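You operate a simulated robot arm through the tools that you are given. There is no shell and no other tool. Be economical: measure what you need, move in short steps, check, and stop when the job is done.

You run a simulated robot arm. Do the job below in one go: nothing can be reset, and whatever is moved stays where it is left.

JOB
Empty the white vial and the black vial into the green jug.
Fine: stand both vials upright in the orange tray. Set down upright: white vial, black vial.

Only the result counts: the job must be done as asked and must still hold three seconds after the hand-in. Knocking over, shifting, dropping, spilling or breaking anything else fails it.

ROBOT AND FRAMES
A 7-joint arm with a two-finger parallel gripper, fixed in place. Base frame: the origin is at the foot of the arm, x ahead of it, y to its left, z up. Lengths are in mm, angles in rad, forces in N, time in s.
Its first joint turns from -2.897 to 2.897 rad. Payload 4.4 kg.
The tool frame sits at the grasp point between the pads (the TCP): z along the fingers, y along the line on which they close. The tips reach 23 mm beyond it. The gripper opens to 94 mm. The fingers are 38 mm wide and 10 mm thick; the gripper's body (54 by 96 mm) begins 39 mm behind the TCP.
Orientation is that of the tool frame in the base frame, as a unit quaternion [x, y, z, w]. With the fingers straight down and closing along the base's y, the tool's x points along the base's -x, its y along +y and its z along -z.

CONTROLS
- The arm moves only by the tool nudge_tool. Its argument "deltas" is a list of rows, each a list of 7 numbers: the shift along the tool's x, y, z in units of 150 mm (1.0 is 150 mm), then the turn, a rotation vector about the tool's x, y, z in units of 120 degrees (1.0 is 120 degrees), then the opening, from 0 (shut) to 1 (fully open). In form: [[dx, dy, dz, rx, ry, rz, gripper], ...]. A call has 1 to 12 rows; each row is the pose to reach, as a shift and turn from the pose commanded when the call began, along the tool's axes at that moment. A call with a number of a shift or a turn outside -1 to 1 is refused whole. Each row takes 0.2 s and may step no farther than 50 mm and 0.15 rad from the row before; otherwise, or with a gripper value out of range, the whole call is refused. Where a pose cannot be reached the arm comes as near as it can. A force on the tool above 40 N (or 10 N above the force at the start of the call, whichever is more), or a blocked arm, ends the call early, and 0.2 s more pass. Each finger travels about 72 mm/s and halts on what it meets, pressing with about 32 N; the grip force reading is that of the motor and also rises with nothing between the fingers. The clock runs only during rows and for 0.2 s after the last one: add rows that repeat a pose to give the fingers time. The reply holds the time, the measured pose of the TCP, the force on the tool along the base axes, the opening and the grip force, in the units named above and with some noise, with the torque about the TCP (base axes, N m) and any sound that the robot's microphone picked up.
- Cameras (640 x 400 px; columns grow to the right, rows downward): "scene" is fixed at [51.6, 650.5, 1572.4]; the picture's right is [-0.43, -0.90, 0.00], its down [-0.45, 0.21, -0.87] and it looks along [0.79, -0.37, -0.49] (base axes); focal length 350 px, centre (320, 200). "wrist" rides on the gripper at [86, 16, -74] in the tool frame; the picture's right is [-0.18, 0.98, 0.00], its down [-0.58, -0.11, -0.81] and it looks along [-0.79, -0.15, 0.59] (tool axes); focal length 243 px, centre (320, 200).
- snapshot(camera): a new picture of that camera. It takes no simulated time.
- point_at(camera, pixels): for up to 12 pixels [column, row] of the newest picture of that camera ("zoom" is the newest enlarged one), the place [x, y, z] in the base frame of the surface seen there, good to about 2 mm. It takes no simulated time.
- enlarge(camera, box): a new picture of the part [left, top, right, bottom] of that camera's present view, enlarged. It takes no simulated time.
- hand_in(): hands the job in; it is judged then, once.

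Work in short steps. Measure before you move; look again where a grasp or a placing could have gone wrong, and mend it. You have 80 turns and 34 pictures in all, those below and enlarged ones among them. Open the gripper and draw the arm clear of the work before you hand the job in, unless the task says otherwise; then end with one line.

The tools are called after "Call:" by a JSON object that holds its "op" and its "data". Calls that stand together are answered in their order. nudge_tool: Moves the arm, as the interface text tells. Its arguments: {"type":"object","properties":{"deltas":{"type":"array"}},"required":["deltas"]} The other tools are called the same way: snapshot (camera) takes a picture; point_at (camera, pixels) gives the place of the surface under pixels of a picture; enlarge (camera, box) takes an enlarged picture of a part of a camera's view; hand_in () hands the job in.

At the start:

```text
clock: 0.0
position: [690.4, 238.0, 1285.7]
orientation: [0.0, 1.0, 0.0, 0.0]
wrist_force: [-0.1, 0.4, 0.1]
moment: [0.03, 0.02, -0.01]
opening: 93.7
grasp_force: 0.1
```

scene: 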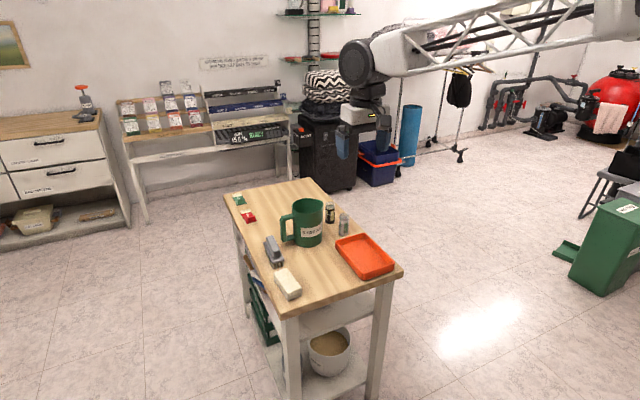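
wrist: 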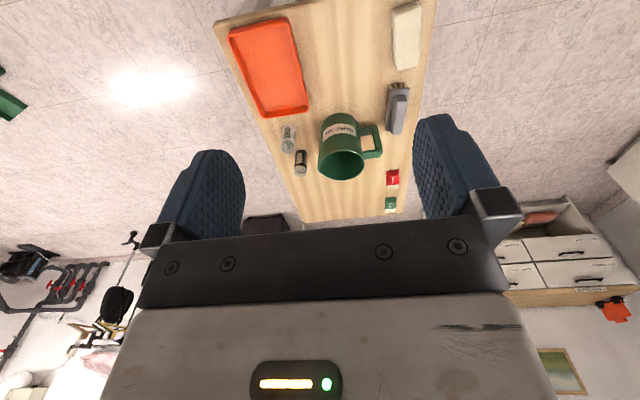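

The jug is near (308,222), the vials near (330,213) and (343,223), and the tray near (365,256) in the scene view. I'll enlarge that area to measure it.

Call:
{"op": "enlarge", "data": {"camera": "scene", "box": [265, 180, 409, 290]}}

Call:
{"op": "enlarge", "data": {"camera": "wrist", "box": [220, 0, 440, 220]}}

```text
3.64 times, centred on (337, 235) of scene
```

zoom: 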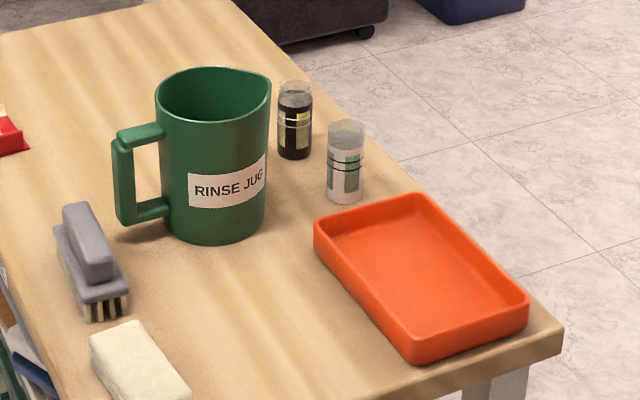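

```text
1.82 times, centred on (330, 110) of wrist
```

zoom: 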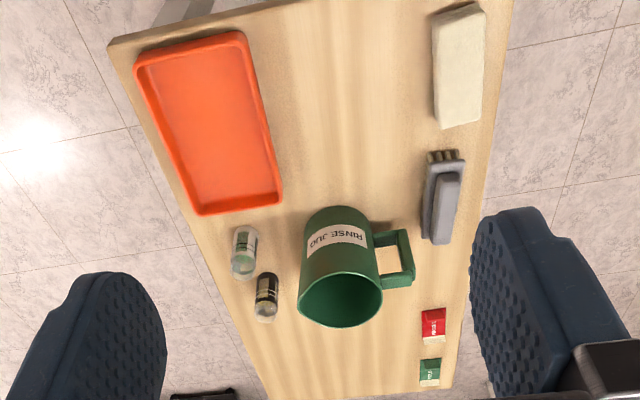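

I'll convert the enlarged pixels to scene coordinates and measure the vials, jug rim, tray and table.

Call:
{"op": "point_at", "data": {"camera": "scene", "pixels": [[330.1, 206], [330.1, 215], [330, 222.3], [344.2, 216], [344.2, 229.5], [343.8, 234.8], [293, 206.1], [322.8, 204.2], [306.8, 213.5], [308.1, 199.3], [308.1, 245.5], [328.8, 262.5]]}}

Call:
{"op": "point_at", "data": {"camera": "zoom", "pixels": [[150, 65], [235, 40], [273, 190], [205, 205], [205, 120], [341, 300], [300, 300], [382, 296], [345, 324], [240, 275], [265, 318], [410, 270]]}}

Call:
{"op": "point_at", "data": {"camera": "scene", "pixels": [[335.7, 241], [365, 234.2], [393.5, 261], [364, 278], [370, 255], [281, 222], [300, 237], [308, 206]]}}

```text
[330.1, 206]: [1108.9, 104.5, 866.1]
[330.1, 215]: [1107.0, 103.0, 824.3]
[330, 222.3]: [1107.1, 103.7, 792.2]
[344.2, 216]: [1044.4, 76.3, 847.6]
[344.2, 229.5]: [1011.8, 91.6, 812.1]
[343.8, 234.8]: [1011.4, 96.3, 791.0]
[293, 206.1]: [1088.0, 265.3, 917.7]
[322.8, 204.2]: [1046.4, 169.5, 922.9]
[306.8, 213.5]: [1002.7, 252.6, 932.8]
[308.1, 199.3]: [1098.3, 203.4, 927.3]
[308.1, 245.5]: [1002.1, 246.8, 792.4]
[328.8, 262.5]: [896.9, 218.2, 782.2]
```

```text
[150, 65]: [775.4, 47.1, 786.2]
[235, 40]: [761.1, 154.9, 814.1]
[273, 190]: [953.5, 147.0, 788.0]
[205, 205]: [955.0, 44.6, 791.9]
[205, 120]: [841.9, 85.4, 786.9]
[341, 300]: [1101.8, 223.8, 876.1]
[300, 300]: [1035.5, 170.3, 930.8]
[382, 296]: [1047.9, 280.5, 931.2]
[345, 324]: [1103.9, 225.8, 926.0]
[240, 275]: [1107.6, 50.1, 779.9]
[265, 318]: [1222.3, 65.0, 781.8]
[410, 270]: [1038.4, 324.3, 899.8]
```

```text
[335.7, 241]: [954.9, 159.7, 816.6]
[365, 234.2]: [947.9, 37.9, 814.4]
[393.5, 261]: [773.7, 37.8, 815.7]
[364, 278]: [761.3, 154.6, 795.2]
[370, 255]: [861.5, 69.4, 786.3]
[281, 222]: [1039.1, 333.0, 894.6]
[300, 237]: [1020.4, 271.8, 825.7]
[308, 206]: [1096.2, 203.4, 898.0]
```

Measured: the table is at z≈781 and the jug is centred near (1048,224) with its rim at z≈930. The white vial is near (1028,86), the black vial near (1124,95), both about 37 mm wide and 85 mm tall. The tray spans x 762–955, y 38–155. I'll grasp from the side with the camera side up, so I first test a 90° roll up here.

Call:
{"op": "nudge_tool", "data": {"deltas": [[0, 0, 0, 0, 0, 0.06818, 1], [0, 0, 0, 0, 0, 0.13636, 1], [0, 0, 0, 0, 0, 0.20454, 1], [0, 0, 0, 0, 0, 0.27272, 1], [0, 0, 0, 0, 0, 0.3409, 1], [0, 0, 0, 0, 0, 0.40908, 1], [0, 0, 0, 0, 0, 0.47726, 1], [0, 0, 0, 0, 0, 0.54544, 1], [0, 0, 0, 0, 0, 0.61362, 1], [0, 0, 0, 0, 0, 0.6818, 1], [0, 0, 0, 0, 0, 0.75, 1]]}}

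```text
clock: 2.4
position: [690.3, 237.1, 1285.0]
orientation: [0.707, 0.707, 0.0, 0.001]
wrist_force: [0.5, -1.2, -0.3]
moment: [0.02, 0.03, 0.02]
opening: 94.3
grasp_force: 0.0
```

The first 90° tracked exactly. I'll continue with another 90°.

Call:
{"op": "nudge_tool", "data": {"deltas": [[0, 0, 0, 0, 0, 0.06818, 1], [0, 0, 0, 0, 0, 0.13636, 1], [0, 0, 0, 0, 0, 0.20454, 1], [0, 0, 0, 0, 0, 0.27272, 1], [0, 0, 0, 0, 0, 0.3409, 1], [0, 0, 0, 0, 0, 0.40908, 1], [0, 0, 0, 0, 0, 0.47726, 1], [0, 0, 0, 0, 0, 0.54544, 1], [0, 0, 0, 0, 0, 0.61362, 1], [0, 0, 0, 0, 0, 0.6818, 1], [0, 0, 0, 0, 0, 0.75, 1]]}}

```text
clock: 4.8
position: [691.1, 237.8, 1285.6]
orientation: [0.972, 0.236, 0.0, 0.0]
wrist_force: [0.5, 0.1, 0.6]
moment: [-0.03, 0.0, -0.01]
opening: 93.8
grasp_force: 0.1
out of reach, approached as far as the arm can: row 9, 10, 11
```

The roll stopped about 27° short at joint 7's limit, so camera-up isn't reachable. I'll check the gripper up close to see whether the camera has a real body that could hit the tray when it faces down.

Call:
{"op": "enlarge", "data": {"camera": "scene", "box": [300, 30, 440, 180]}}

```text
2.67 times, centred on (370, 105) of scene
```

zoom: 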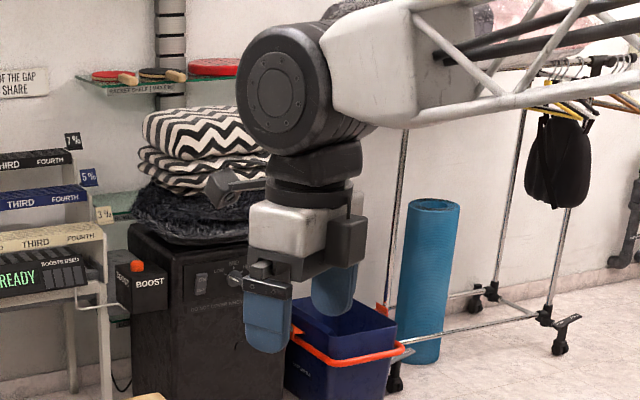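

A small camera body does stick out on the tool's +x side, so I'll keep it clear of everything. The plan is to undo the roll and approach with the fingers pitched about 40° below horizontal. That keeps the camera above the tray and table and leaves joint 7 free for pouring.

Call:
{"op": "nudge_tool", "data": {"deltas": [[0, 0, 0, 0, 0, -0.06818, 1], [0, 0, 0, 0, 0, -0.13636, 1], [0, 0, 0, 0, 0, -0.20454, 1], [0, 0, 0, 0, 0, -0.27272, 1], [0, 0, 0, 0, 0, -0.3409, 1], [0, 0, 0, 0, 0, -0.40908, 1], [0, 0, 0, 0, 0, -0.47726, 1], [0, 0, 0, 0, 0, -0.54544, 1], [0, 0, 0, 0, 0, -0.61362, 1], [0, 0, 0, 0, 0, -0.6818, 1], [0, 0, 0, 0, 0, -0.75, 1]]}}

```text
clock: 7.2
position: [690.6, 237.1, 1284.6]
orientation: [0.519, 0.854, 0.0, 0.0]
wrist_force: [0.1, 0.1, 0.6]
moment: [0.0, 0.01, -0.02]
opening: 94.2
grasp_force: 0.1
```

The commanded pose had been clamped at the limit, so 62.6° of roll remains to undo.

Call:
{"op": "nudge_tool", "data": {"deltas": [[0, 0, 0, 0, 0, -0.0652, 1], [0, 0, 0, 0, 0, -0.1304, 1], [0, 0, 0, 0, 0, -0.1955, 1], [0, 0, 0, 0, 0, -0.2607, 1], [0, 0, 0, 0, 0, -0.3259, 1], [0, 0, 0, 0, 0, -0.3911, 1], [0, 0, 0, 0, 0, -0.4562, 1], [0, 0, 0, 0, 0, -0.5214, 1]]}}

```text
clock: 9.0
position: [690.9, 237.6, 1284.5]
orientation: [0.0, 1.0, -0.001, 0.0]
wrist_force: [-1.0, -0.1, 0.0]
moment: [0.03, 0.0, 0.0]
opening: 94.0
grasp_force: 0.0
```

The tool is straight down again. Now I pitch 50° forward while moving toward the work.

Call:
{"op": "nudge_tool", "data": {"deltas": [[-0.143, -0.143, 0.143, 0, -0.0595, 0, 1], [-0.286, -0.286, 0.286, 0, -0.119, 0, 1], [-0.429, -0.429, 0.429, 0, -0.1786, 0, 1], [-0.571, -0.571, 0.571, 0, -0.2381, 0, 1], [-0.714, -0.714, 0.714, 0, -0.2976, 0, 1], [-0.857, -0.857, 0.857, 0, -0.3571, 0, 1], [-1, -1, 1, 0, -0.41667, 0, 1]]}}

```text
clock: 10.6
position: [841.1, 85.8, 1137.7]
orientation: [0.002, 0.906, 0.0, 0.424]
wrist_force: [-0.3, -0.1, 0.1]
moment: [0.07, 0.02, 0.0]
opening: 93.9
grasp_force: 0.1
```

The pitch is as intended: fingers 40° below horizontal. I'll take a wrist view to refine the vial positions.

Call:
{"op": "snapshot", "data": {"camera": "wrist"}}

```text
28 pictures are left
```

wrist: 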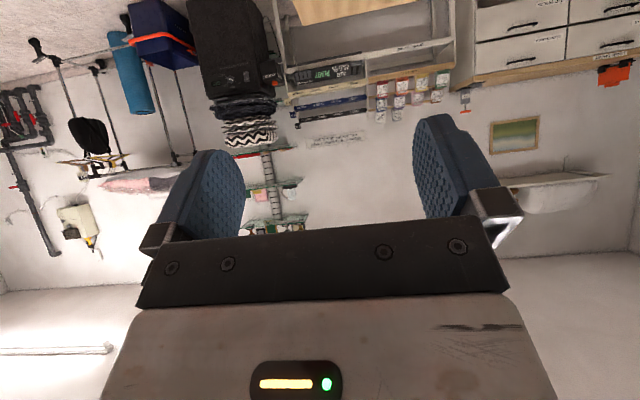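

The wrist camera looks past the table at this pitch. I'll use a strong scene enlargement on the vials instead.

Call:
{"op": "enlarge", "data": {"camera": "scene", "box": [316, 194, 364, 242]}}

```text
8.33 times, centred on (340, 218) of scene
```

zoom: 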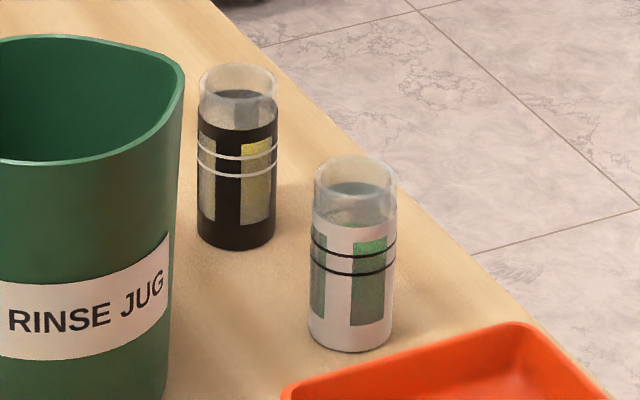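

Both vials are about three quarters full of liquid. I'll measure points on their bodies and edges.

Call:
{"op": "point_at", "data": {"camera": "zoom", "pixels": [[238, 180], [203, 180], [273, 180], [236, 243], [238, 140], [352, 290], [316, 280], [390, 280], [350, 346], [354, 235], [240, 290], [300, 365]]}}

```text
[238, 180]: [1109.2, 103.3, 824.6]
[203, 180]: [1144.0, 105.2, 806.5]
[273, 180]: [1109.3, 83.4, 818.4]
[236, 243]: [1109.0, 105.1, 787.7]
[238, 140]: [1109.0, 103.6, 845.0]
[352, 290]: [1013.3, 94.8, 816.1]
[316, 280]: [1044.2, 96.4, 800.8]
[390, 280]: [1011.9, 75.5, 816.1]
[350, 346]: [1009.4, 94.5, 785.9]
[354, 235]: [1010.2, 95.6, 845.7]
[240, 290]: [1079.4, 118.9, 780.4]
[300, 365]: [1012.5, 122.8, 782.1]
```

Estimated centres are white (1028.5, 85.5) and black (1126, 95), with tops at z≈865. I'm moving to hover above the white vial in two legs.

Call:
{"op": "nudge_tool", "data": {"deltas": [[0.03, 0, 0.288, 0, 0, 0, 1], [0.06, 0, 0.575, 0, 0, 0, 1], [0.094, 0, 0.863, 0, 0, 0, 1]]}}

```text
clock: 11.4
position: [933.0, 91.3, 1042.0]
orientation: [0.002, 0.906, -0.001, 0.423]
wrist_force: [-0.5, 0.9, 0.5]
moment: [-0.01, 0.02, 0.04]
opening: 94.2
grasp_force: 0.1
```

I continue to the hover pose at about (1021, 85.5, 950).

Call:
{"op": "nudge_tool", "data": {"deltas": [[0.026, -0.005, 0.283, 0, 0, 0, 1], [0.053, -0.01, 0.567, 0, 0, 0, 1], [0.079, -0.013, 0.85, 0, 0, 0, 1], [0.079, -0.013, 0.85, 0, 0, 0, 1]]}}

Call:
{"op": "enlarge", "data": {"camera": "scene", "box": [286, 164, 398, 276]}}

```text
clock: 12.4
position: [1021.6, 88.0, 945.7]
orientation: [0.002, 0.906, -0.001, 0.423]
wrist_force: [0.0, -0.5, -0.1]
moment: [0.01, 0.0, 0.0]
opening: 94.1
grasp_force: 0.0
```

```text
3.57 times, centred on (342, 220) of scene
```

zoom: 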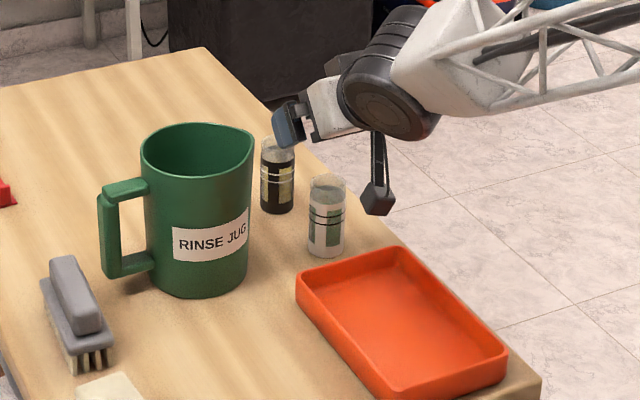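

The camera pod at (378,200) in the enlargement is the lowest part, so I measure how far below the TCP it hangs, plus a fingertip.

Call:
{"op": "point_at", "data": {"camera": "zoom", "pixels": [[378, 212], [372, 208], [388, 208], [375, 190], [380, 150], [283, 135], [278, 110], [290, 140], [345, 110], [410, 138]]}}

```text
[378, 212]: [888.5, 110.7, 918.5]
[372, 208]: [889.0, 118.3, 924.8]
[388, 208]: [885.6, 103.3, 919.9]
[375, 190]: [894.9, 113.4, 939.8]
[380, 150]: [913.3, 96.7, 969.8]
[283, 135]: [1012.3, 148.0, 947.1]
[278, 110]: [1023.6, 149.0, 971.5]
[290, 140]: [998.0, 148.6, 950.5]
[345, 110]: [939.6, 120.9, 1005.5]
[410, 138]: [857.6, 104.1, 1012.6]
```

The pod bottom is about 32 mm below the TCP and will sit over the tray's interior, about 18 mm above its floor at grasp height. I descend straight down around the white vial.

Call:
{"op": "nudge_tool", "data": {"deltas": [[0.142, -0.007, 0.119, 0, 0, 0, 1], [0.284, -0.007, 0.238, 0, 0, 0, 1], [0.425, -0.007, 0.357, 0, 0, 0, 1], [0.567, -0.007, 0.476, 0, 0, 0, 1], [0.567, -0.007, 0.476, 0, 0, 0, 1]]}}

Call:
{"op": "enlarge", "data": {"camera": "scene", "box": [312, 190, 392, 270]}}

```text
clock: 13.6
position: [1021.7, 88.2, 837.9]
orientation: [0.001, 0.907, -0.001, 0.422]
wrist_force: [0.1, -0.4, 0.1]
moment: [-0.02, 0.03, -0.01]
opening: 94.1
grasp_force: 0.1
```

```text
5.00 times, centred on (352, 230) of scene
```

zoom: 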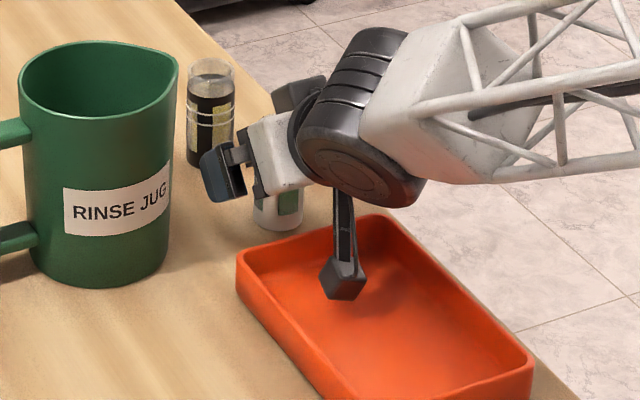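

The tool is in place and clear of the tray. I check the left finger's position for centring before closing.

Call:
{"op": "point_at", "data": {"camera": "zoom", "pixels": [[212, 180], [215, 165], [205, 190], [343, 290], [285, 225]]}}

Call:
{"op": "nudge_tool", "data": {"deltas": [[0, -0.01, 0, 0, 0, 0, 0.8], [0, -0.01, 0, 0, 0, 0, 0.6]]}}

```text
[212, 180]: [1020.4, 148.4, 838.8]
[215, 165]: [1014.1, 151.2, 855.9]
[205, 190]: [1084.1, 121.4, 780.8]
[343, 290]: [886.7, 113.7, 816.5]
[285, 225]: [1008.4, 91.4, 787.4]
```

```text
clock: 14.2
position: [1021.3, 86.1, 838.0]
orientation: [0.002, 0.906, -0.001, 0.423]
wrist_force: [0.9, 0.4, 0.2]
moment: [-0.03, 0.02, -0.01]
opening: 56.7
grasp_force: 0.0
```

Centred within a couple of mm and opening at 57 mm. Now I close onto the vial and hold.

Call:
{"op": "nudge_tool", "data": {"deltas": [[0, 0, 0, 0, 0, 0, 0.45], [0, 0, 0, 0, 0, 0, 0.35], [0, 0, 0, 0, 0, 0, 0.2], [0, 0, 0, 0, 0, 0, 0.1], [0, 0, 0, 0, 0, 0, 0.1], [0, 0, 0, 0, 0, 0, 0.1]]}}

```text
clock: 15.6
position: [1020.5, 85.3, 838.0]
orientation: [0.002, 0.906, 0.0, 0.422]
wrist_force: [0.7, -0.5, 0.6]
moment: [0.03, -0.01, 0.01]
opening: 37.0
grasp_force: 32.6
```

The grip holds at 37 mm and 32 N. I lift it gently straight up by 150 mm.

Call:
{"op": "nudge_tool", "data": {"deltas": [[-0.04, 0, -0.034, 0, 0, 0, 0.1], [-0.153, 0, -0.129, 0, 0, 0, 0.1], [-0.306, 0, -0.257, 0, 0, 0, 0.1], [-0.46, 0, -0.386, 0, 0, 0, 0.1], [-0.613, 0, -0.514, 0, 0, 0, 0.1], [-0.72, 0, -0.604, 0, 0, 0, 0.1], [-0.766, 0, -0.643, 0, 0, 0, 0.1]]}}

Call:
{"op": "enlarge", "data": {"camera": "scene", "box": [290, 150, 390, 250]}}

```text
clock: 17.2
position: [1023.1, 82.5, 989.2]
orientation: [0.001, 0.906, 0.0, 0.423]
wrist_force: [-0.3, -0.3, -0.7]
moment: [-0.01, -0.01, -0.01]
opening: 36.8
grasp_force: 31.7
```

```text
4.00 times, centred on (340, 200) of scene
```

zoom: 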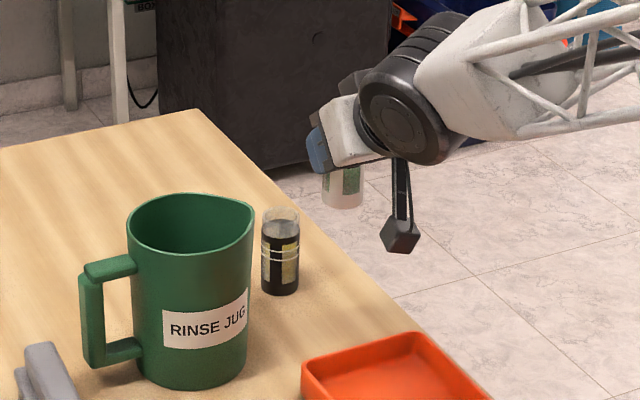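

The white vial is lifted upright and clean. Next I raise it above rim height and slide it to (1040,188,1030), so the lip will be over the jug when tilted toward +y.

Call:
{"op": "nudge_tool", "data": {"deltas": [[-0.1, 0, -0.088, 0, 0, 0, 0.1], [-0.209, 0.05, -0.176, 0, 0, 0, 0.1], [-0.225, 0.18, -0.157, 0, 0, 0, 0.1], [-0.242, 0.34, -0.137, 0, 0, 0, 0.1], [-0.258, 0.5, -0.118, 0, 0, 0, 0.1], [-0.275, 0.63, -0.098, 0, 0, 0, 0.1], [-0.291, 0.7, -0.079, 0, 0, 0, 0.1], [-0.291, 0.7, -0.079, 0, 0, 0, 0.1]]}}

Call:
{"op": "enlarge", "data": {"camera": "scene", "box": [260, 150, 380, 270]}}

```text
clock: 19.0
position: [1039.2, 189.6, 1029.7]
orientation: [0.001, 0.906, 0.0, 0.423]
wrist_force: [-0.9, 1.1, -0.6]
moment: [0.04, 0.0, 0.0]
opening: 37.1
grasp_force: 31.8
```

```text
3.33 times, centred on (320, 210) of scene
```

zoom: 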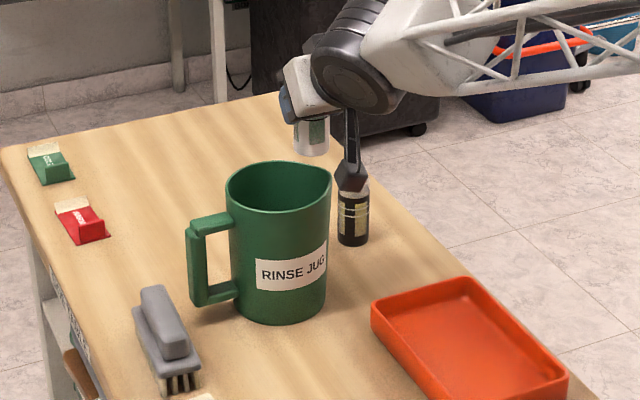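

The vial is positioned. I tilt the first 45° toward +y, which is before flow should start.

Call:
{"op": "nudge_tool", "data": {"deltas": [[0, 0, 0, 0.04, 0, -0.048, 0.1], [0, 0, 0, 0.08, 0, -0.096, 0.1], [0, 0, 0, 0.121, 0, -0.144, 0.1], [0, 0, 0, 0.161, 0, -0.192, 0.1], [0, 0, 0, 0.201, 0, -0.239, 0.1], [0, 0, 0, 0.241, 0, -0.287, 0.1]]}}

Call:
{"op": "enlarge", "data": {"camera": "scene", "box": [260, 150, 380, 270]}}

```text
clock: 20.4
position: [1038.8, 188.2, 1031.6]
orientation: [-0.16, 0.837, -0.348, 0.39]
wrist_force: [0.5, 0.4, -0.9]
moment: [0.0, 0.01, -0.01]
opening: 37.0
grasp_force: 31.8
```

```text
3.33 times, centred on (320, 210) of scene
```

zoom: 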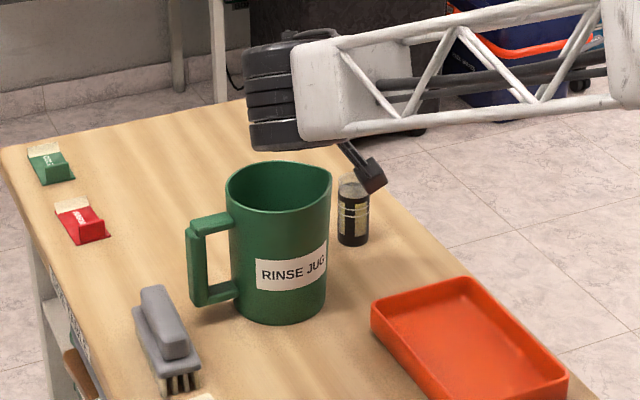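

Tracking is good, though the wrist now hides the vial. I check how high the wrist's lowest parts are above the jug rim before tilting further.

Call:
{"op": "point_at", "data": {"camera": "zoom", "pixels": [[285, 148], [258, 140], [310, 136], [370, 188], [270, 60], [256, 110]]}}

```text
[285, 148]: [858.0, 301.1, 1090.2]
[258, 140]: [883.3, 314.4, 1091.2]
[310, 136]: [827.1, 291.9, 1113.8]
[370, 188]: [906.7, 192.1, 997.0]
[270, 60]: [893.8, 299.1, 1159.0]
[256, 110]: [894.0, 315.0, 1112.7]
```

There's plenty of clearance. I continue slowly to 120°, then hold.

Call:
{"op": "nudge_tool", "data": {"deltas": [[0, 0, 0, 0.02, 0, -0.024, 0.1], [0, 0, 0, 0.04, 0, -0.048, 0.1], [0, 0, 0, 0.06, 0, -0.072, 0.1], [0, 0, 0, 0.08, 0, -0.096, 0.1], [0, 0, 0, 0.107, 0, -0.1275, 0.1], [0, 0, 0, 0.134, 0, -0.16, 0.1], [0, 0, 0, 0.161, 0, -0.192, 0.1], [0, 0, 0, 0.188, 0, -0.224, 0.1], [0, 0, 0, 0.214, 0, -0.255, 0.1], [0, 0, 0, 0.241, 0, -0.287, 0.1]]}}

Call:
{"op": "enlarge", "data": {"camera": "scene", "box": [260, 150, 380, 270]}}

```text
clock: 22.6
position: [1038.2, 188.5, 1030.3]
orientation: [0.298, -0.641, 0.642, -0.298]
wrist_force: [-0.1, -0.4, -0.1]
moment: [0.02, 0.02, -0.04]
opening: 36.9
grasp_force: 32.1
```

```text
3.33 times, centred on (320, 210) of scene
```

zoom: 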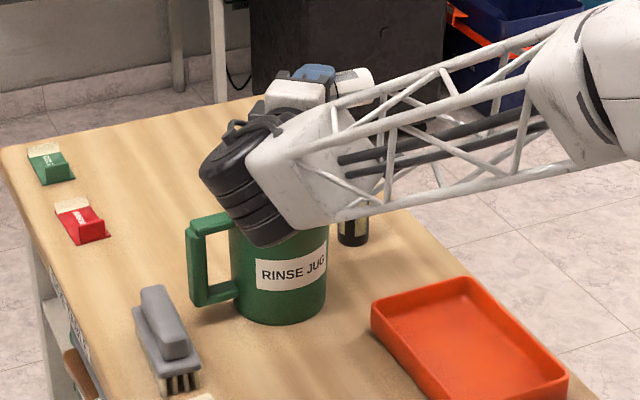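

The vial is now horizontal with its base toward −y. I check wrist clearance before the last 30°.

Call:
{"op": "point_at", "data": {"camera": "zoom", "pixels": [[265, 243], [240, 225], [290, 228], [205, 170], [350, 218], [300, 85], [350, 80], [262, 120]]}}

```text
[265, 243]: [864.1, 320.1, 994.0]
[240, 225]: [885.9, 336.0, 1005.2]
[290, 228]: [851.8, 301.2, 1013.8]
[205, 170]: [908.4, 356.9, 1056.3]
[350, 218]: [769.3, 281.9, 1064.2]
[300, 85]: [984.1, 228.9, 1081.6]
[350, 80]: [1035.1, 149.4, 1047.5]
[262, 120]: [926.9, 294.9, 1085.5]
```

The lowest wrist point is z≈994, behind the jug, so it's clear. I do the last 30° and hold to drain.

Call:
{"op": "nudge_tool", "data": {"deltas": [[0, 0, 0, 0.032, 0, -0.038, 0.1], [0, 0, 0, 0.064, 0, -0.077, 0.1], [0, 0, 0, 0.096, 0, -0.115, 0.1], [0, 0, 0, 0.129, 0, -0.153, 0.1], [0, 0, 0, 0.161, 0, -0.192, 0.1], [0, 0, 0, 0.161, 0, -0.192, 0.1], [0, 0, 0, 0.161, 0, -0.192, 0.1], [0, 0, 0, 0.161, 0, -0.192, 0.1], [0, 0, 0, 0.161, 0, -0.192, 0.1], [0, 0, 0, 0.161, 0, -0.192, 0.1], [0, 0, 0, 0.161, 0, -0.192, 0.1], [0, 0, 0, 0.161, 0, -0.192, 0.1]]}}

Call:
{"op": "snapshot", "data": {"camera": "wrist"}}

```text
clock: 25.2
position: [1040.2, 187.6, 1030.0]
orientation: [0.364, -0.453, 0.786, -0.21]
wrist_force: [-0.5, 1.3, -0.8]
moment: [-0.01, 0.0, 0.02]
opening: 36.7
grasp_force: 31.7
```

```text
20 pictures are left
```

wrist: 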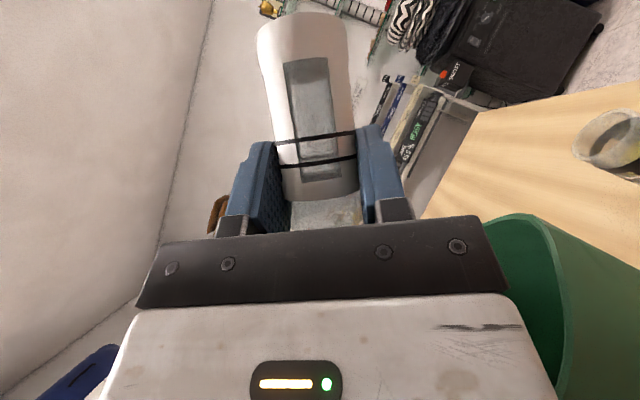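

The tilt is complete and the glass part of the vial looks drained. I rotate back upright.

Call:
{"op": "nudge_tool", "data": {"deltas": [[0, 0, 0, -0.043, 0, 0.051, 0.1], [0, 0, 0, -0.086, 0, 0.102, 0.1], [0, 0, 0, -0.129, 0, 0.153, 0.1], [0, 0, 0, -0.171, 0, 0.204, 0.1], [0, 0, 0, -0.214, 0, 0.255, 0.1], [0, 0, 0, -0.257, 0, 0.306, 0.1], [0, 0, 0, -0.3, 0, 0.357, 0.1], [0, 0, 0, -0.343, 0, 0.4085, 0.1], [0, 0, 0, -0.386, 0, 0.46, 0.1], [0, 0, 0, -0.429, 0, 0.511, 0.1], [0, 0, 0, -0.4715, 0, 0.562, 0.1], [0, 0, 0, -0.5144, 0, 0.6128, 0.1]]}}

Call:
{"op": "nudge_tool", "data": {"deltas": [[0, 0, 0, -0.043, 0, 0.051, 0.1], [0, 0, 0, -0.086, 0, 0.102, 0.1], [0, 0, 0, -0.1276, 0, 0.1512, 0.1], [0, 0, 0, -0.1276, 0, 0.1512, 0.1]]}}

Call:
{"op": "enlarge", "data": {"camera": "scene", "box": [260, 150, 380, 270]}}

```text
clock: 27.8
position: [1039.2, 187.7, 1030.3]
orientation: [-0.086, 0.887, -0.188, 0.414]
wrist_force: [0.7, 0.1, -1.1]
moment: [0.03, -0.05, 0.03]
opening: 35.9
grasp_force: 31.6
```

```text
clock: 28.8
position: [1039.5, 188.5, 1029.9]
orientation: [0.001, 0.906, -0.003, 0.422]
wrist_force: [0.5, 0.3, 0.3]
moment: [-0.04, -0.02, 0.02]
opening: 34.6
grasp_force: 32.0
```

```text
3.33 times, centred on (320, 210) of scene
```

zoom: 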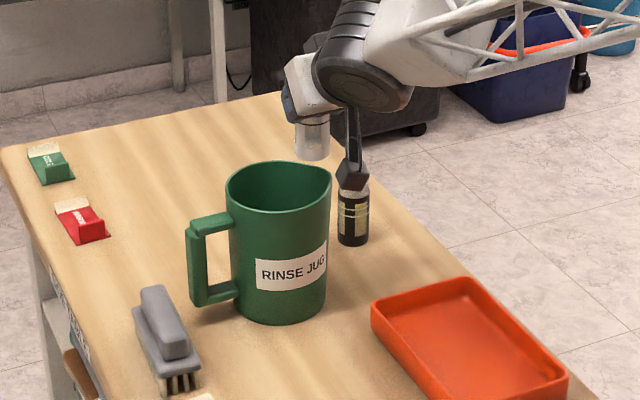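

The opening fell from 37 to 34.6 mm, and the vial's visible part now looks different. I look closer before moving.

Call:
{"op": "enlarge", "data": {"camera": "scene", "box": [300, 160, 340, 200]}}

```text
10.00 times, centred on (320, 180) of scene
```

zoom: 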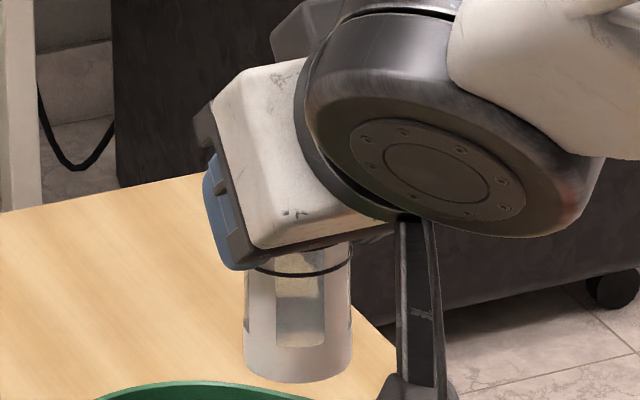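

The vial is empty and still held, but it seems to have slid down a bit. I measure its base height and lean.

Call:
{"op": "point_at", "data": {"camera": "zoom", "pixels": [[298, 379], [290, 375], [298, 350], [260, 340], [260, 300], [335, 340], [250, 360], [345, 350], [260, 370], [335, 370]]}}

```text
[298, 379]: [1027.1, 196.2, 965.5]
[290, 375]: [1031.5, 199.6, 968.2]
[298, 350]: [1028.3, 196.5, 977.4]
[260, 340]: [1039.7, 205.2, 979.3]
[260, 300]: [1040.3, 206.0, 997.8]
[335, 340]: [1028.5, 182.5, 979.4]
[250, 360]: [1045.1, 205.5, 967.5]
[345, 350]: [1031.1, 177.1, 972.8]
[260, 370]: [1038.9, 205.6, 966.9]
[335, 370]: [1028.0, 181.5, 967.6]
```

The vial slid about 8 mm but is upright, with its base 65 mm below the TCP. I carry it level to above the tray spot (922,85).

Call:
{"op": "nudge_tool", "data": {"deltas": [[0.05, -0.06, -0.06, 0, 0, 0, 0.1], [0.16, -0.2, -0.19, 0, 0, 0, 0.1], [0.29, -0.37, -0.345, 0, 0, 0, 0.1], [0.41, -0.53, -0.49, 0, 0, 0, 0.1], [0.5, -0.645, -0.595, 0, 0, 0, 0.1], [0.534, -0.687, -0.636, 0, 0, 0, 0.1], [0.534, -0.687, -0.636, 0, 0, 0, 0.1]]}}

Call:
{"op": "enlarge", "data": {"camera": "scene", "box": [320, 170, 390, 240]}}

```text
clock: 30.4
position: [915.0, 85.2, 1030.5]
orientation: [0.0, 0.906, -0.003, 0.423]
wrist_force: [-0.2, 0.2, -1.3]
moment: [-0.02, -0.02, 0.01]
opening: 34.9
grasp_force: 32.3
```

```text
5.71 times, centred on (355, 205) of scene
```

zoom: 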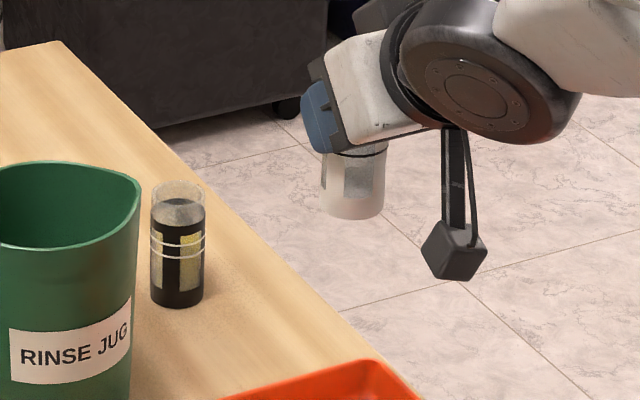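

The grip is steady at 34.9 mm. I measure the base and side points again to set the placing height.

Call:
{"op": "point_at", "data": {"camera": "zoom", "pixels": [[352, 217], [352, 200], [352, 180], [330, 200], [374, 200], [340, 212], [365, 213]]}}

```text
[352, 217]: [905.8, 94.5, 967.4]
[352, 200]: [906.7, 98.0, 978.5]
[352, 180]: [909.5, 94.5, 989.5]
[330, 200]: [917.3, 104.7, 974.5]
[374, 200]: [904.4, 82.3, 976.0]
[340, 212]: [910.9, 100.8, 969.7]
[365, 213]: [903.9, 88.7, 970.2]
```

The base is about 65 mm below the TCP, so floor contact should come near TCP z≈851. I descend to 858 first.

Call:
{"op": "nudge_tool", "data": {"deltas": [[0.17, 0, 0.143, 0, 0, 0, 0.1], [0.35, 0, 0.294, 0, 0, 0, 0.1], [0.53, 0, 0.445, 0, 0, 0, 0.1], [0.7, 0, 0.588, 0, 0, 0, 0.1], [0.82, 0, 0.688, 0, 0, 0, 0.1], [0.878, 0, 0.737, 0, 0, 0, 0.1], [0.878, 0, 0.737, 0, 0, 0, 0.1]]}}

Call:
{"op": "enlarge", "data": {"camera": "scene", "box": [325, 200, 405, 280]}}

```text
clock: 32.0
position: [915.9, 86.3, 858.0]
orientation: [-0.001, 0.906, -0.002, 0.422]
wrist_force: [-0.5, 0.0, -0.2]
moment: [-0.04, 0.01, -0.02]
opening: 34.6
grasp_force: 31.5
```

```text
5.00 times, centred on (365, 240) of scene
```

zoom: 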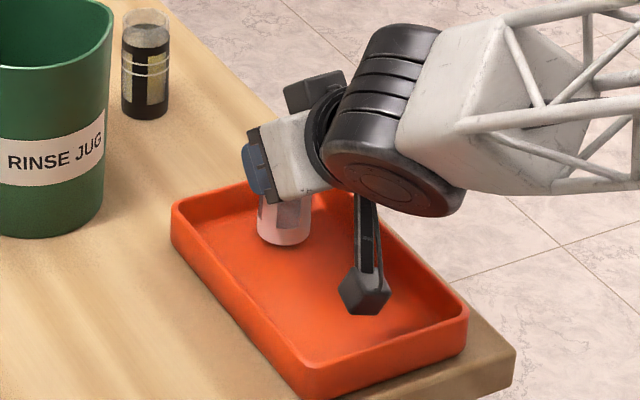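

It's inside the tray with the pod clear. I lower the last millimetres slowly and watch for contact.

Call:
{"op": "nudge_tool", "data": {"deltas": [[0.01, 0, 0.0086, 0, 0, 0, 0.1], [0.02, 0, 0.017, 0, 0, 0, 0.1], [0.0255, 0, 0.0215, 0, 0, 0, 0.1], [0.0306, 0, 0.0257, 0, 0, 0, 0.1]]}}

```text
clock: 33.0
position: [915.4, 84.2, 853.8]
orientation: [0.0, 0.906, -0.002, 0.423]
wrist_force: [0.1, 1.3, 3.0]
moment: [0.11, -0.12, 0.0]
opening: 34.5
grasp_force: 32.1
```

Contact is just beginning (3 N upward). I press 1.5 mm more to seat the base.

Call:
{"op": "nudge_tool", "data": {"deltas": [[0.004, 0, 0.0034, 0, 0, 0, 0.1], [0.0077, 0, 0.0065, 0, 0, 0, 0.1]]}}

```text
clock: 33.6
position: [914.7, 83.7, 853.3]
orientation: [0.001, 0.906, -0.004, 0.423]
wrist_force: [0.3, -0.1, 14.9]
moment: [0.13, -0.13, -0.03]
opening: 34.7
grasp_force: 31.5
```

It's seated at 15 N. I release slowly to about 60 mm.

Call:
{"op": "nudge_tool", "data": {"deltas": [[-0.004, 0, -0.0034, 0, 0, 0, 0.38], [-0.004, 0, -0.0034, 0, 0, 0, 0.42], [-0.004, 0, -0.0034, 0, 0, 0, 0.5], [-0.004, 0, -0.0034, 0, 0, 0, 0.62], [-0.004, 0, -0.0034, 0, 0, 0, 0.62], [-0.004, 0, -0.0034, 0, 0, 0, 0.62]]}}

Call:
{"op": "enlarge", "data": {"camera": "scene", "box": [335, 210, 385, 260]}}

```text
clock: 35.0
position: [915.9, 84.1, 853.5]
orientation: [0.0, 0.907, -0.002, 0.422]
wrist_force: [-0.3, 0.7, 0.0]
moment: [0.0, 0.01, 0.0]
opening: 58.2
grasp_force: 0.0
```

```text
8.00 times, centred on (360, 235) of scene
```

zoom: 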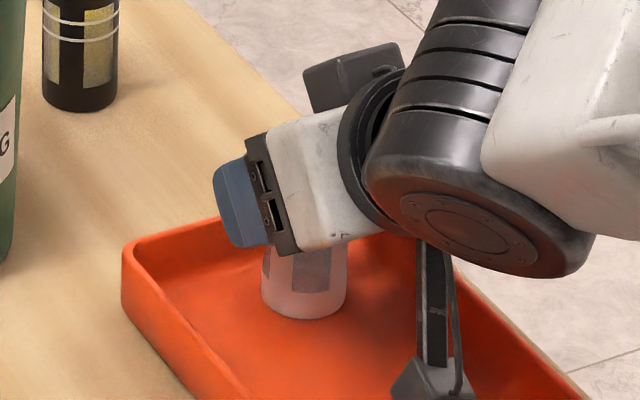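

The vial stands. I withdraw straight up by 130 mm and check it.

Call:
{"op": "nudge_tool", "data": {"deltas": [[-0.08, 0, -0.067, 0, 0, 0, 0.62], [-0.25, 0, -0.21, 0, 0, 0, 0.62], [-0.45, 0, -0.378, 0, 0, 0, 0.7], [-0.664, 0, -0.557, 0, 0, 0, 1], [-0.664, 0, -0.557, 0, 0, 0, 1]]}}

Call:
{"op": "enlarge", "data": {"camera": "scene", "box": [295, 170, 405, 280]}}

```text
clock: 36.2
position: [913.0, 83.3, 980.2]
orientation: [0.0, 0.906, -0.003, 0.423]
wrist_force: [0.1, -0.2, -0.4]
moment: [-0.02, 0.01, -0.01]
opening: 93.8
grasp_force: 0.2
```

```text
3.64 times, centred on (350, 225) of scene
```

zoom: 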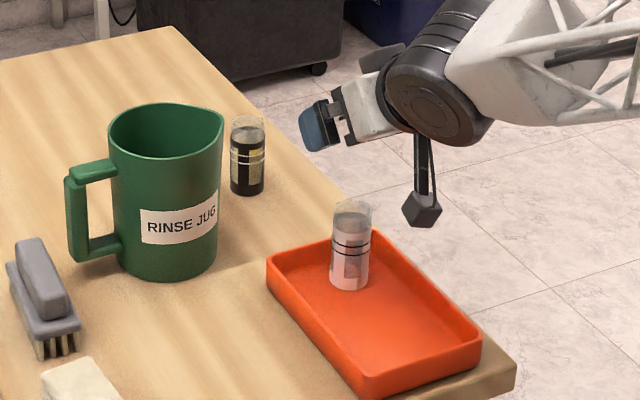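

The white vial stands upright and empty in the tray. Now I go to the black vial, hovering at about (1117, 95, 975).

Call:
{"op": "nudge_tool", "data": {"deltas": [[-0.139, 0.012, 0.176, 0, 0, 0, 1], [-0.278, 0.024, 0.353, 0, 0, 0, 1], [-0.417, 0.035, 0.529, 0, 0, 0, 1]]}}

Call:
{"op": "nudge_tool", "data": {"deltas": [[-0.139, 0.012, 0.176, 0, 0, 0, 1], [-0.278, 0.024, 0.353, 0, 0, 0, 1], [-0.417, 0.035, 0.529, 0, 0, 0, 1], [-0.417, 0.035, 0.529, 0, 0, 0, 1]]}}

```text
clock: 37.0
position: [1015.5, 90.4, 977.2]
orientation: [0.0, 0.906, -0.003, 0.423]
wrist_force: [-0.9, 0.8, 1.0]
moment: [-0.03, -0.01, 0.01]
opening: 94.0
grasp_force: 0.1
```

```text
clock: 38.0
position: [1118.1, 97.4, 976.4]
orientation: [0.0, 0.906, -0.003, 0.423]
wrist_force: [-0.5, 0.0, -0.3]
moment: [0.0, 0.02, 0.0]
opening: 94.1
grasp_force: 0.0
```

Hover is reached. I descend to z≈891 and check the wrist's clearance to the white vial.

Call:
{"op": "nudge_tool", "data": {"deltas": [[0.145, 0, 0.121, 0, 0, 0, 1], [0.29, 0, 0.243, 0, 0, 0, 1], [0.434, -0.003, 0.364, 0, 0, 0, 1], [0.434, -0.003, 0.364, 0, 0, 0, 1]]}}

Call:
{"op": "enlarge", "data": {"camera": "scene", "box": [290, 170, 390, 270]}}

```text
clock: 39.0
position: [1117.3, 96.8, 890.2]
orientation: [0.0, 0.906, -0.002, 0.423]
wrist_force: [-0.2, 0.8, -0.2]
moment: [-0.03, 0.01, -0.02]
opening: 93.9
grasp_force: 0.1
```

```text
4.00 times, centred on (340, 220) of scene
```

zoom: 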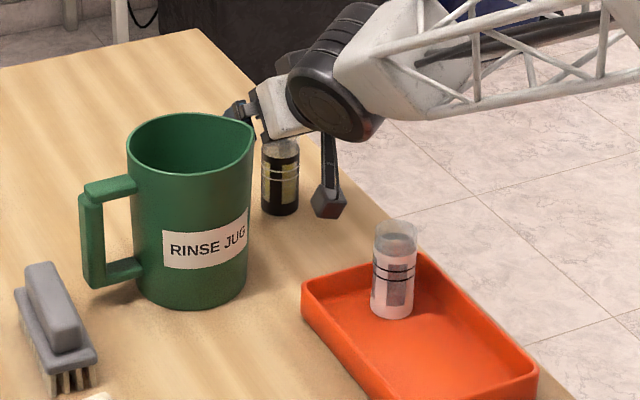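

The forearm passes above the white vial. I check clearance heights, and also look closely at whether the white vial is really empty.

Call:
{"op": "point_at", "data": {"camera": "zoom", "pixels": [[365, 138], [420, 117], [470, 108], [325, 212], [335, 125]]}}

Call:
{"op": "enlarge", "data": {"camera": "scene", "box": [375, 220, 403, 252]}}

```text
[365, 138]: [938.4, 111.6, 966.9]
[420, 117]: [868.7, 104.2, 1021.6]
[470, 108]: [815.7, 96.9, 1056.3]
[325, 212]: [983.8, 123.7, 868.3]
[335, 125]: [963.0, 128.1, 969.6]
```

```text
12.50 times, centred on (389, 236) of scene
```

zoom: 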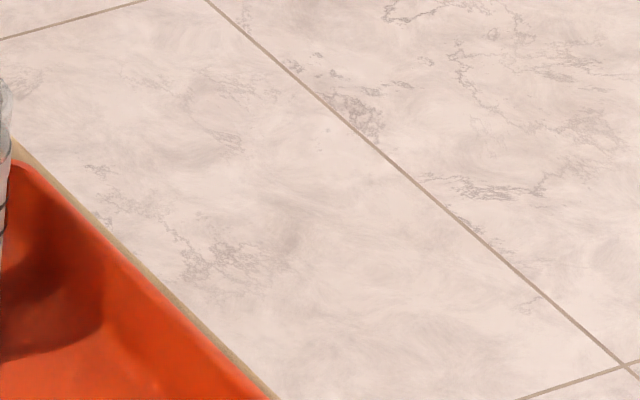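

That was misaimed; the vial is at about (359,237) in the scene view.

Call:
{"op": "enlarge", "data": {"camera": "scene", "box": [343, 221, 375, 253]}}

```text
12.50 times, centred on (359, 237) of scene
```

zoom: 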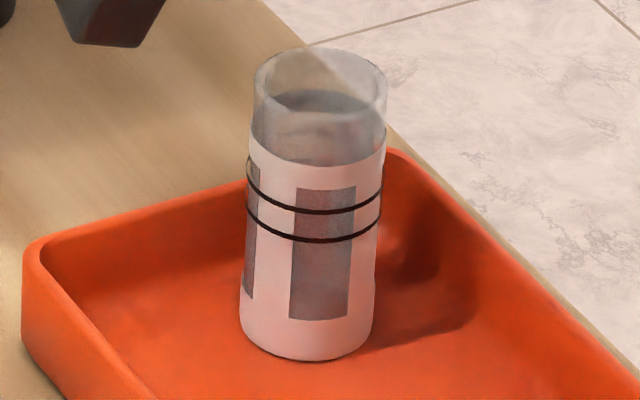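

The label's window was green before and is clear grey now, so the white vial has drained; the ellipse is just the label's inner edge. Wrist clearances are fine, so I continue down to grasp height on the black vial.

Call:
{"op": "nudge_tool", "data": {"deltas": [[0.09, -0.006, 0.078, 0, 0, 0, 1], [0.18, -0.006, 0.156, 0, 0, 0, 1], [0.278, -0.006, 0.2335, 0, 0, 0, 1], [0.278, -0.006, 0.2335, 0, 0, 0, 0.8], [0.278, -0.006, 0.2335, 0, 0, 0, 0.65]]}}

Call:
{"op": "enlarge", "data": {"camera": "scene", "box": [310, 190, 360, 240]}}

```text
clock: 40.2
position: [1118.6, 92.3, 836.2]
orientation: [-0.001, 0.906, -0.002, 0.423]
wrist_force: [-0.1, 0.6, 0.8]
moment: [0.03, 0.01, -0.01]
opening: 60.9
grasp_force: 0.1
```

```text
8.00 times, centred on (335, 215) of scene
```

zoom: 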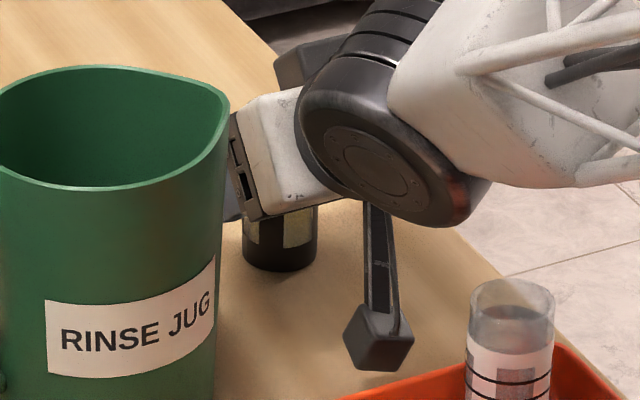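

Everything is clear and the fingers straddle the black vial. I close the gripper.

Call:
{"op": "nudge_tool", "data": {"deltas": [[0, 0, 0, 0, 0, 0, 0.5], [0, 0, 0, 0, 0, 0, 0.4], [0, 0, 0, 0, 0, 0, 0.2], [0, 0, 0, 0, 0, 0, 0.1], [0, 0, 0, 0, 0, 0, 0.1], [0, 0, 0, 0, 0, 0, 0.1]]}}

```text
clock: 41.6
position: [1118.4, 92.6, 835.6]
orientation: [0.0, 0.906, -0.002, 0.422]
wrist_force: [0.3, 0.1, -0.6]
moment: [-0.03, 0.02, 0.0]
opening: 36.9
grasp_force: 32.1
```

Gripped at 37 mm. I lift gently.

Call:
{"op": "nudge_tool", "data": {"deltas": [[-0.04, 0, -0.034, 0, 0, 0, 0.1], [-0.153, 0, -0.129, 0, 0, 0, 0.1], [-0.306, 0, -0.257, 0, 0, 0, 0.1], [-0.46, 0, -0.386, 0, 0, 0, 0.1], [-0.613, 0, -0.514, 0, 0, 0, 0.1], [-0.766, 0, -0.643, 0, 0, 0, 0.1], [-0.9, 0, -0.755, 0, 0, 0, 0.1], [-0.98, 0, -0.823, 0, 0, 0, 0.1]]}}

```text
clock: 43.4
position: [1115.0, 94.7, 1029.8]
orientation: [0.001, 0.907, -0.002, 0.422]
wrist_force: [-0.5, 0.4, -1.1]
moment: [-0.01, -0.02, 0.04]
opening: 36.6
grasp_force: 32.5
```

Lifted to z≈1029. I move to the pour position (1038,186,1031).

Call:
{"op": "nudge_tool", "data": {"deltas": [[0.03, 0.06, -0.04, 0, 0, 0, 0.1], [0.1, 0.19, -0.13, 0, 0, 0, 0.1], [0.18, 0.34, -0.23, 0, 0, 0, 0.1], [0.25, 0.48, -0.325, 0, 0, 0, 0.1], [0.305, 0.58, -0.39, 0, 0, 0, 0.1], [0.323, 0.613, -0.416, 0, 0, 0, 0.1], [0.323, 0.613, -0.416, 0, 0, 0, 0.1]]}}

Call:
{"op": "enlarge", "data": {"camera": "scene", "box": [280, 160, 350, 230]}}

```text
clock: 45.0
position: [1037.1, 185.6, 1031.5]
orientation: [0.0, 0.906, -0.002, 0.423]
wrist_force: [1.0, -0.8, -0.1]
moment: [-0.02, -0.01, -0.03]
opening: 36.2
grasp_force: 32.0
```

```text
5.71 times, centred on (315, 195) of scene
```

zoom: 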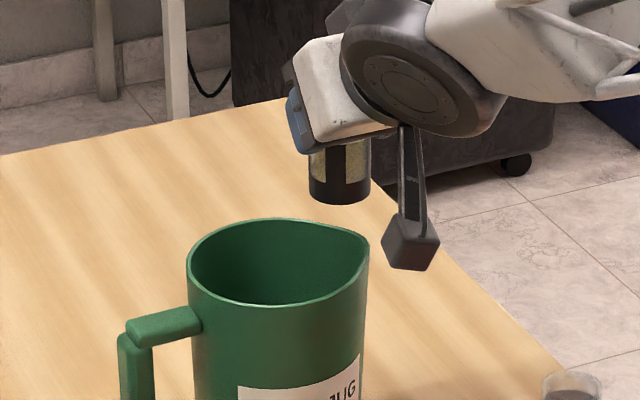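

It's in position and upright. I tilt the first 45°, then slowly onward as before.

Call:
{"op": "nudge_tool", "data": {"deltas": [[0, 0, 0, 0.04, 0, -0.048, 0.1], [0, 0, 0, 0.08, 0, -0.096, 0.1], [0, 0, 0, 0.121, 0, -0.144, 0.1], [0, 0, 0, 0.161, 0, -0.192, 0.1], [0, 0, 0, 0.201, 0, -0.239, 0.1], [0, 0, 0, 0.241, 0, -0.287, 0.1]]}}

Call:
{"op": "nudge_tool", "data": {"deltas": [[0, 0, 0, 0.02, 0, -0.024, 0.1], [0, 0, 0, 0.04, 0, -0.048, 0.1], [0, 0, 0, 0.06, 0, -0.072, 0.1], [0, 0, 0, 0.08, 0, -0.096, 0.1], [0, 0, 0, 0.107, 0, -0.1275, 0.1], [0, 0, 0, 0.134, 0, -0.16, 0.1], [0, 0, 0, 0.161, 0, -0.192, 0.1], [0, 0, 0, 0.188, 0, -0.224, 0.1], [0, 0, 0, 0.214, 0, -0.255, 0.1], [0, 0, 0, 0.241, 0, -0.287, 0.1]]}}

Call:
{"op": "nudge_tool", "data": {"deltas": [[0, 0, 0, 0.032, 0, -0.038, 0.1], [0, 0, 0, 0.064, 0, -0.077, 0.1], [0, 0, 0, 0.096, 0, -0.115, 0.1], [0, 0, 0, 0.129, 0, -0.153, 0.1], [0, 0, 0, 0.161, 0, -0.192, 0.1], [0, 0, 0, 0.161, 0, -0.192, 0.1], [0, 0, 0, 0.161, 0, -0.192, 0.1], [0, 0, 0, 0.161, 0, -0.192, 0.1], [0, 0, 0, 0.161, 0, -0.192, 0.1], [0, 0, 0, 0.161, 0, -0.192, 0.1], [0, 0, 0, 0.161, 0, -0.192, 0.1], [0, 0, 0, 0.161, 0, -0.192, 0.1]]}}

Call:
{"op": "snapshot", "data": {"camera": "wrist"}}

```text
clock: 46.4
position: [1038.1, 187.5, 1031.9]
orientation: [-0.162, 0.836, -0.349, 0.39]
wrist_force: [-0.2, -0.2, -0.5]
moment: [0.01, 0.01, 0.0]
opening: 34.7
grasp_force: 32.4
```

```text
clock: 48.6
position: [1038.3, 186.1, 1031.7]
orientation: [0.299, -0.64, 0.643, -0.298]
wrist_force: [-0.4, -0.6, -0.9]
moment: [0.02, -0.01, -0.04]
opening: 34.4
grasp_force: 32.5
```

```text
clock: 51.2
position: [1038.6, 185.8, 1030.8]
orientation: [0.366, -0.452, 0.786, -0.209]
wrist_force: [0.9, 0.4, -0.3]
moment: [0.0, 0.0, -0.01]
opening: 34.4
grasp_force: 31.6
```

```text
8 pictures are left
```

wrist: 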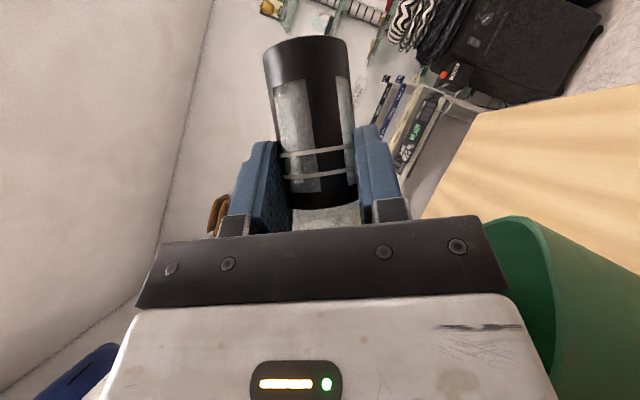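

The black vial's windows are clear too, so it's drained. I rotate back upright.

Call:
{"op": "nudge_tool", "data": {"deltas": [[0, 0, 0, -0.043, 0, 0.051, 0.1], [0, 0, 0, -0.086, 0, 0.102, 0.1], [0, 0, 0, -0.129, 0, 0.153, 0.1], [0, 0, 0, -0.171, 0, 0.204, 0.1], [0, 0, 0, -0.214, 0, 0.255, 0.1], [0, 0, 0, -0.257, 0, 0.306, 0.1], [0, 0, 0, -0.3, 0, 0.357, 0.1], [0, 0, 0, -0.343, 0, 0.4085, 0.1], [0, 0, 0, -0.386, 0, 0.46, 0.1], [0, 0, 0, -0.429, 0, 0.511, 0.1], [0, 0, 0, -0.4715, 0, 0.562, 0.1], [0, 0, 0, -0.5144, 0, 0.6128, 0.1]]}}

Call:
{"op": "nudge_tool", "data": {"deltas": [[0, 0, 0, -0.043, 0, 0.051, 0.1], [0, 0, 0, -0.086, 0, 0.102, 0.1], [0, 0, 0, -0.1276, 0, 0.1512, 0.1], [0, 0, 0, -0.1276, 0, 0.1512, 0.1]]}}

```text
clock: 53.8
position: [1038.0, 186.9, 1029.9]
orientation: [-0.087, 0.886, -0.19, 0.414]
wrist_force: [0.4, 0.3, -0.2]
moment: [0.0, -0.01, 0.05]
opening: 34.3
grasp_force: 32.0
```

```text
clock: 54.8
position: [1039.2, 188.0, 1030.5]
orientation: [-0.001, 0.907, -0.004, 0.422]
wrist_force: [0.1, -0.3, 0.2]
moment: [-0.01, -0.02, -0.03]
opening: 34.2
grasp_force: 31.6
```

Upright again. I carry it to above the second tray spot (850,115), in two legs.

Call:
{"op": "nudge_tool", "data": {"deltas": [[0.07, -0.04, -0.085, 0, 0, 0, 0.1], [0.2, -0.11, -0.24, 0, 0, 0, 0.1], [0.32, -0.18, -0.38, 0, 0, 0, 0.1], [0.422, -0.237, -0.503, 0, 0, 0, 0.1]]}}

Call:
{"op": "nudge_tool", "data": {"deltas": [[0.1, -0.056, -0.12, 0, 0, 0, 0.1], [0.22, -0.124, -0.26, 0, 0, 0, 0.1], [0.34, -0.19, -0.405, 0, 0, 0, 0.1], [0.422, -0.237, -0.503, 0, 0, 0, 0.1], [0.422, -0.237, -0.503, 0, 0, 0, 0.1]]}}

Call:
{"op": "enlarge", "data": {"camera": "scene", "box": [325, 180, 405, 260]}}

```text
clock: 55.8
position: [939.5, 152.1, 1031.4]
orientation: [-0.001, 0.906, -0.005, 0.423]
wrist_force: [0.0, -0.3, -1.0]
moment: [0.06, -0.01, 0.03]
opening: 34.6
grasp_force: 31.9
```

```text
clock: 57.0
position: [841.8, 113.9, 1030.9]
orientation: [-0.002, 0.907, -0.004, 0.422]
wrist_force: [0.5, 1.0, -0.9]
moment: [0.0, -0.01, 0.0]
opening: 34.4
grasp_force: 32.1
```

```text
5.00 times, centred on (365, 220) of scene
```

zoom: 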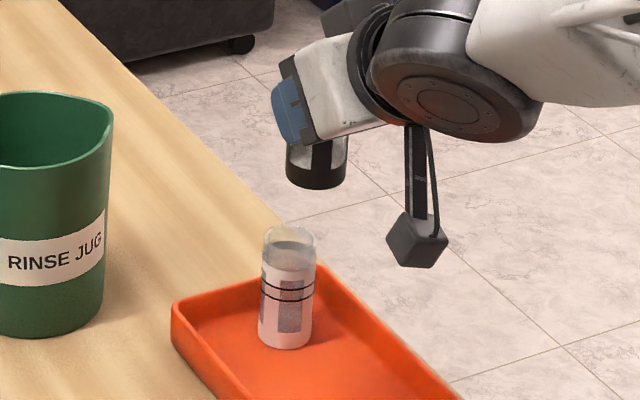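

The grip is steady. I measure the base height and lean of the black vial and the white vial's position.

Call:
{"op": "point_at", "data": {"camera": "zoom", "pixels": [[315, 187], [315, 175], [315, 160], [295, 178], [338, 176], [288, 345], [288, 300], [415, 262]]}}

```text
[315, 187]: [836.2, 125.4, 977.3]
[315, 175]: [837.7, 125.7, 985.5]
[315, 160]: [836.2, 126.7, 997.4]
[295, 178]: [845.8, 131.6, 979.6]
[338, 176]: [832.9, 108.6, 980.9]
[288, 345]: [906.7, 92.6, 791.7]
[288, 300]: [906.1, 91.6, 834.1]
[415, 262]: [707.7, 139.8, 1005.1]
```

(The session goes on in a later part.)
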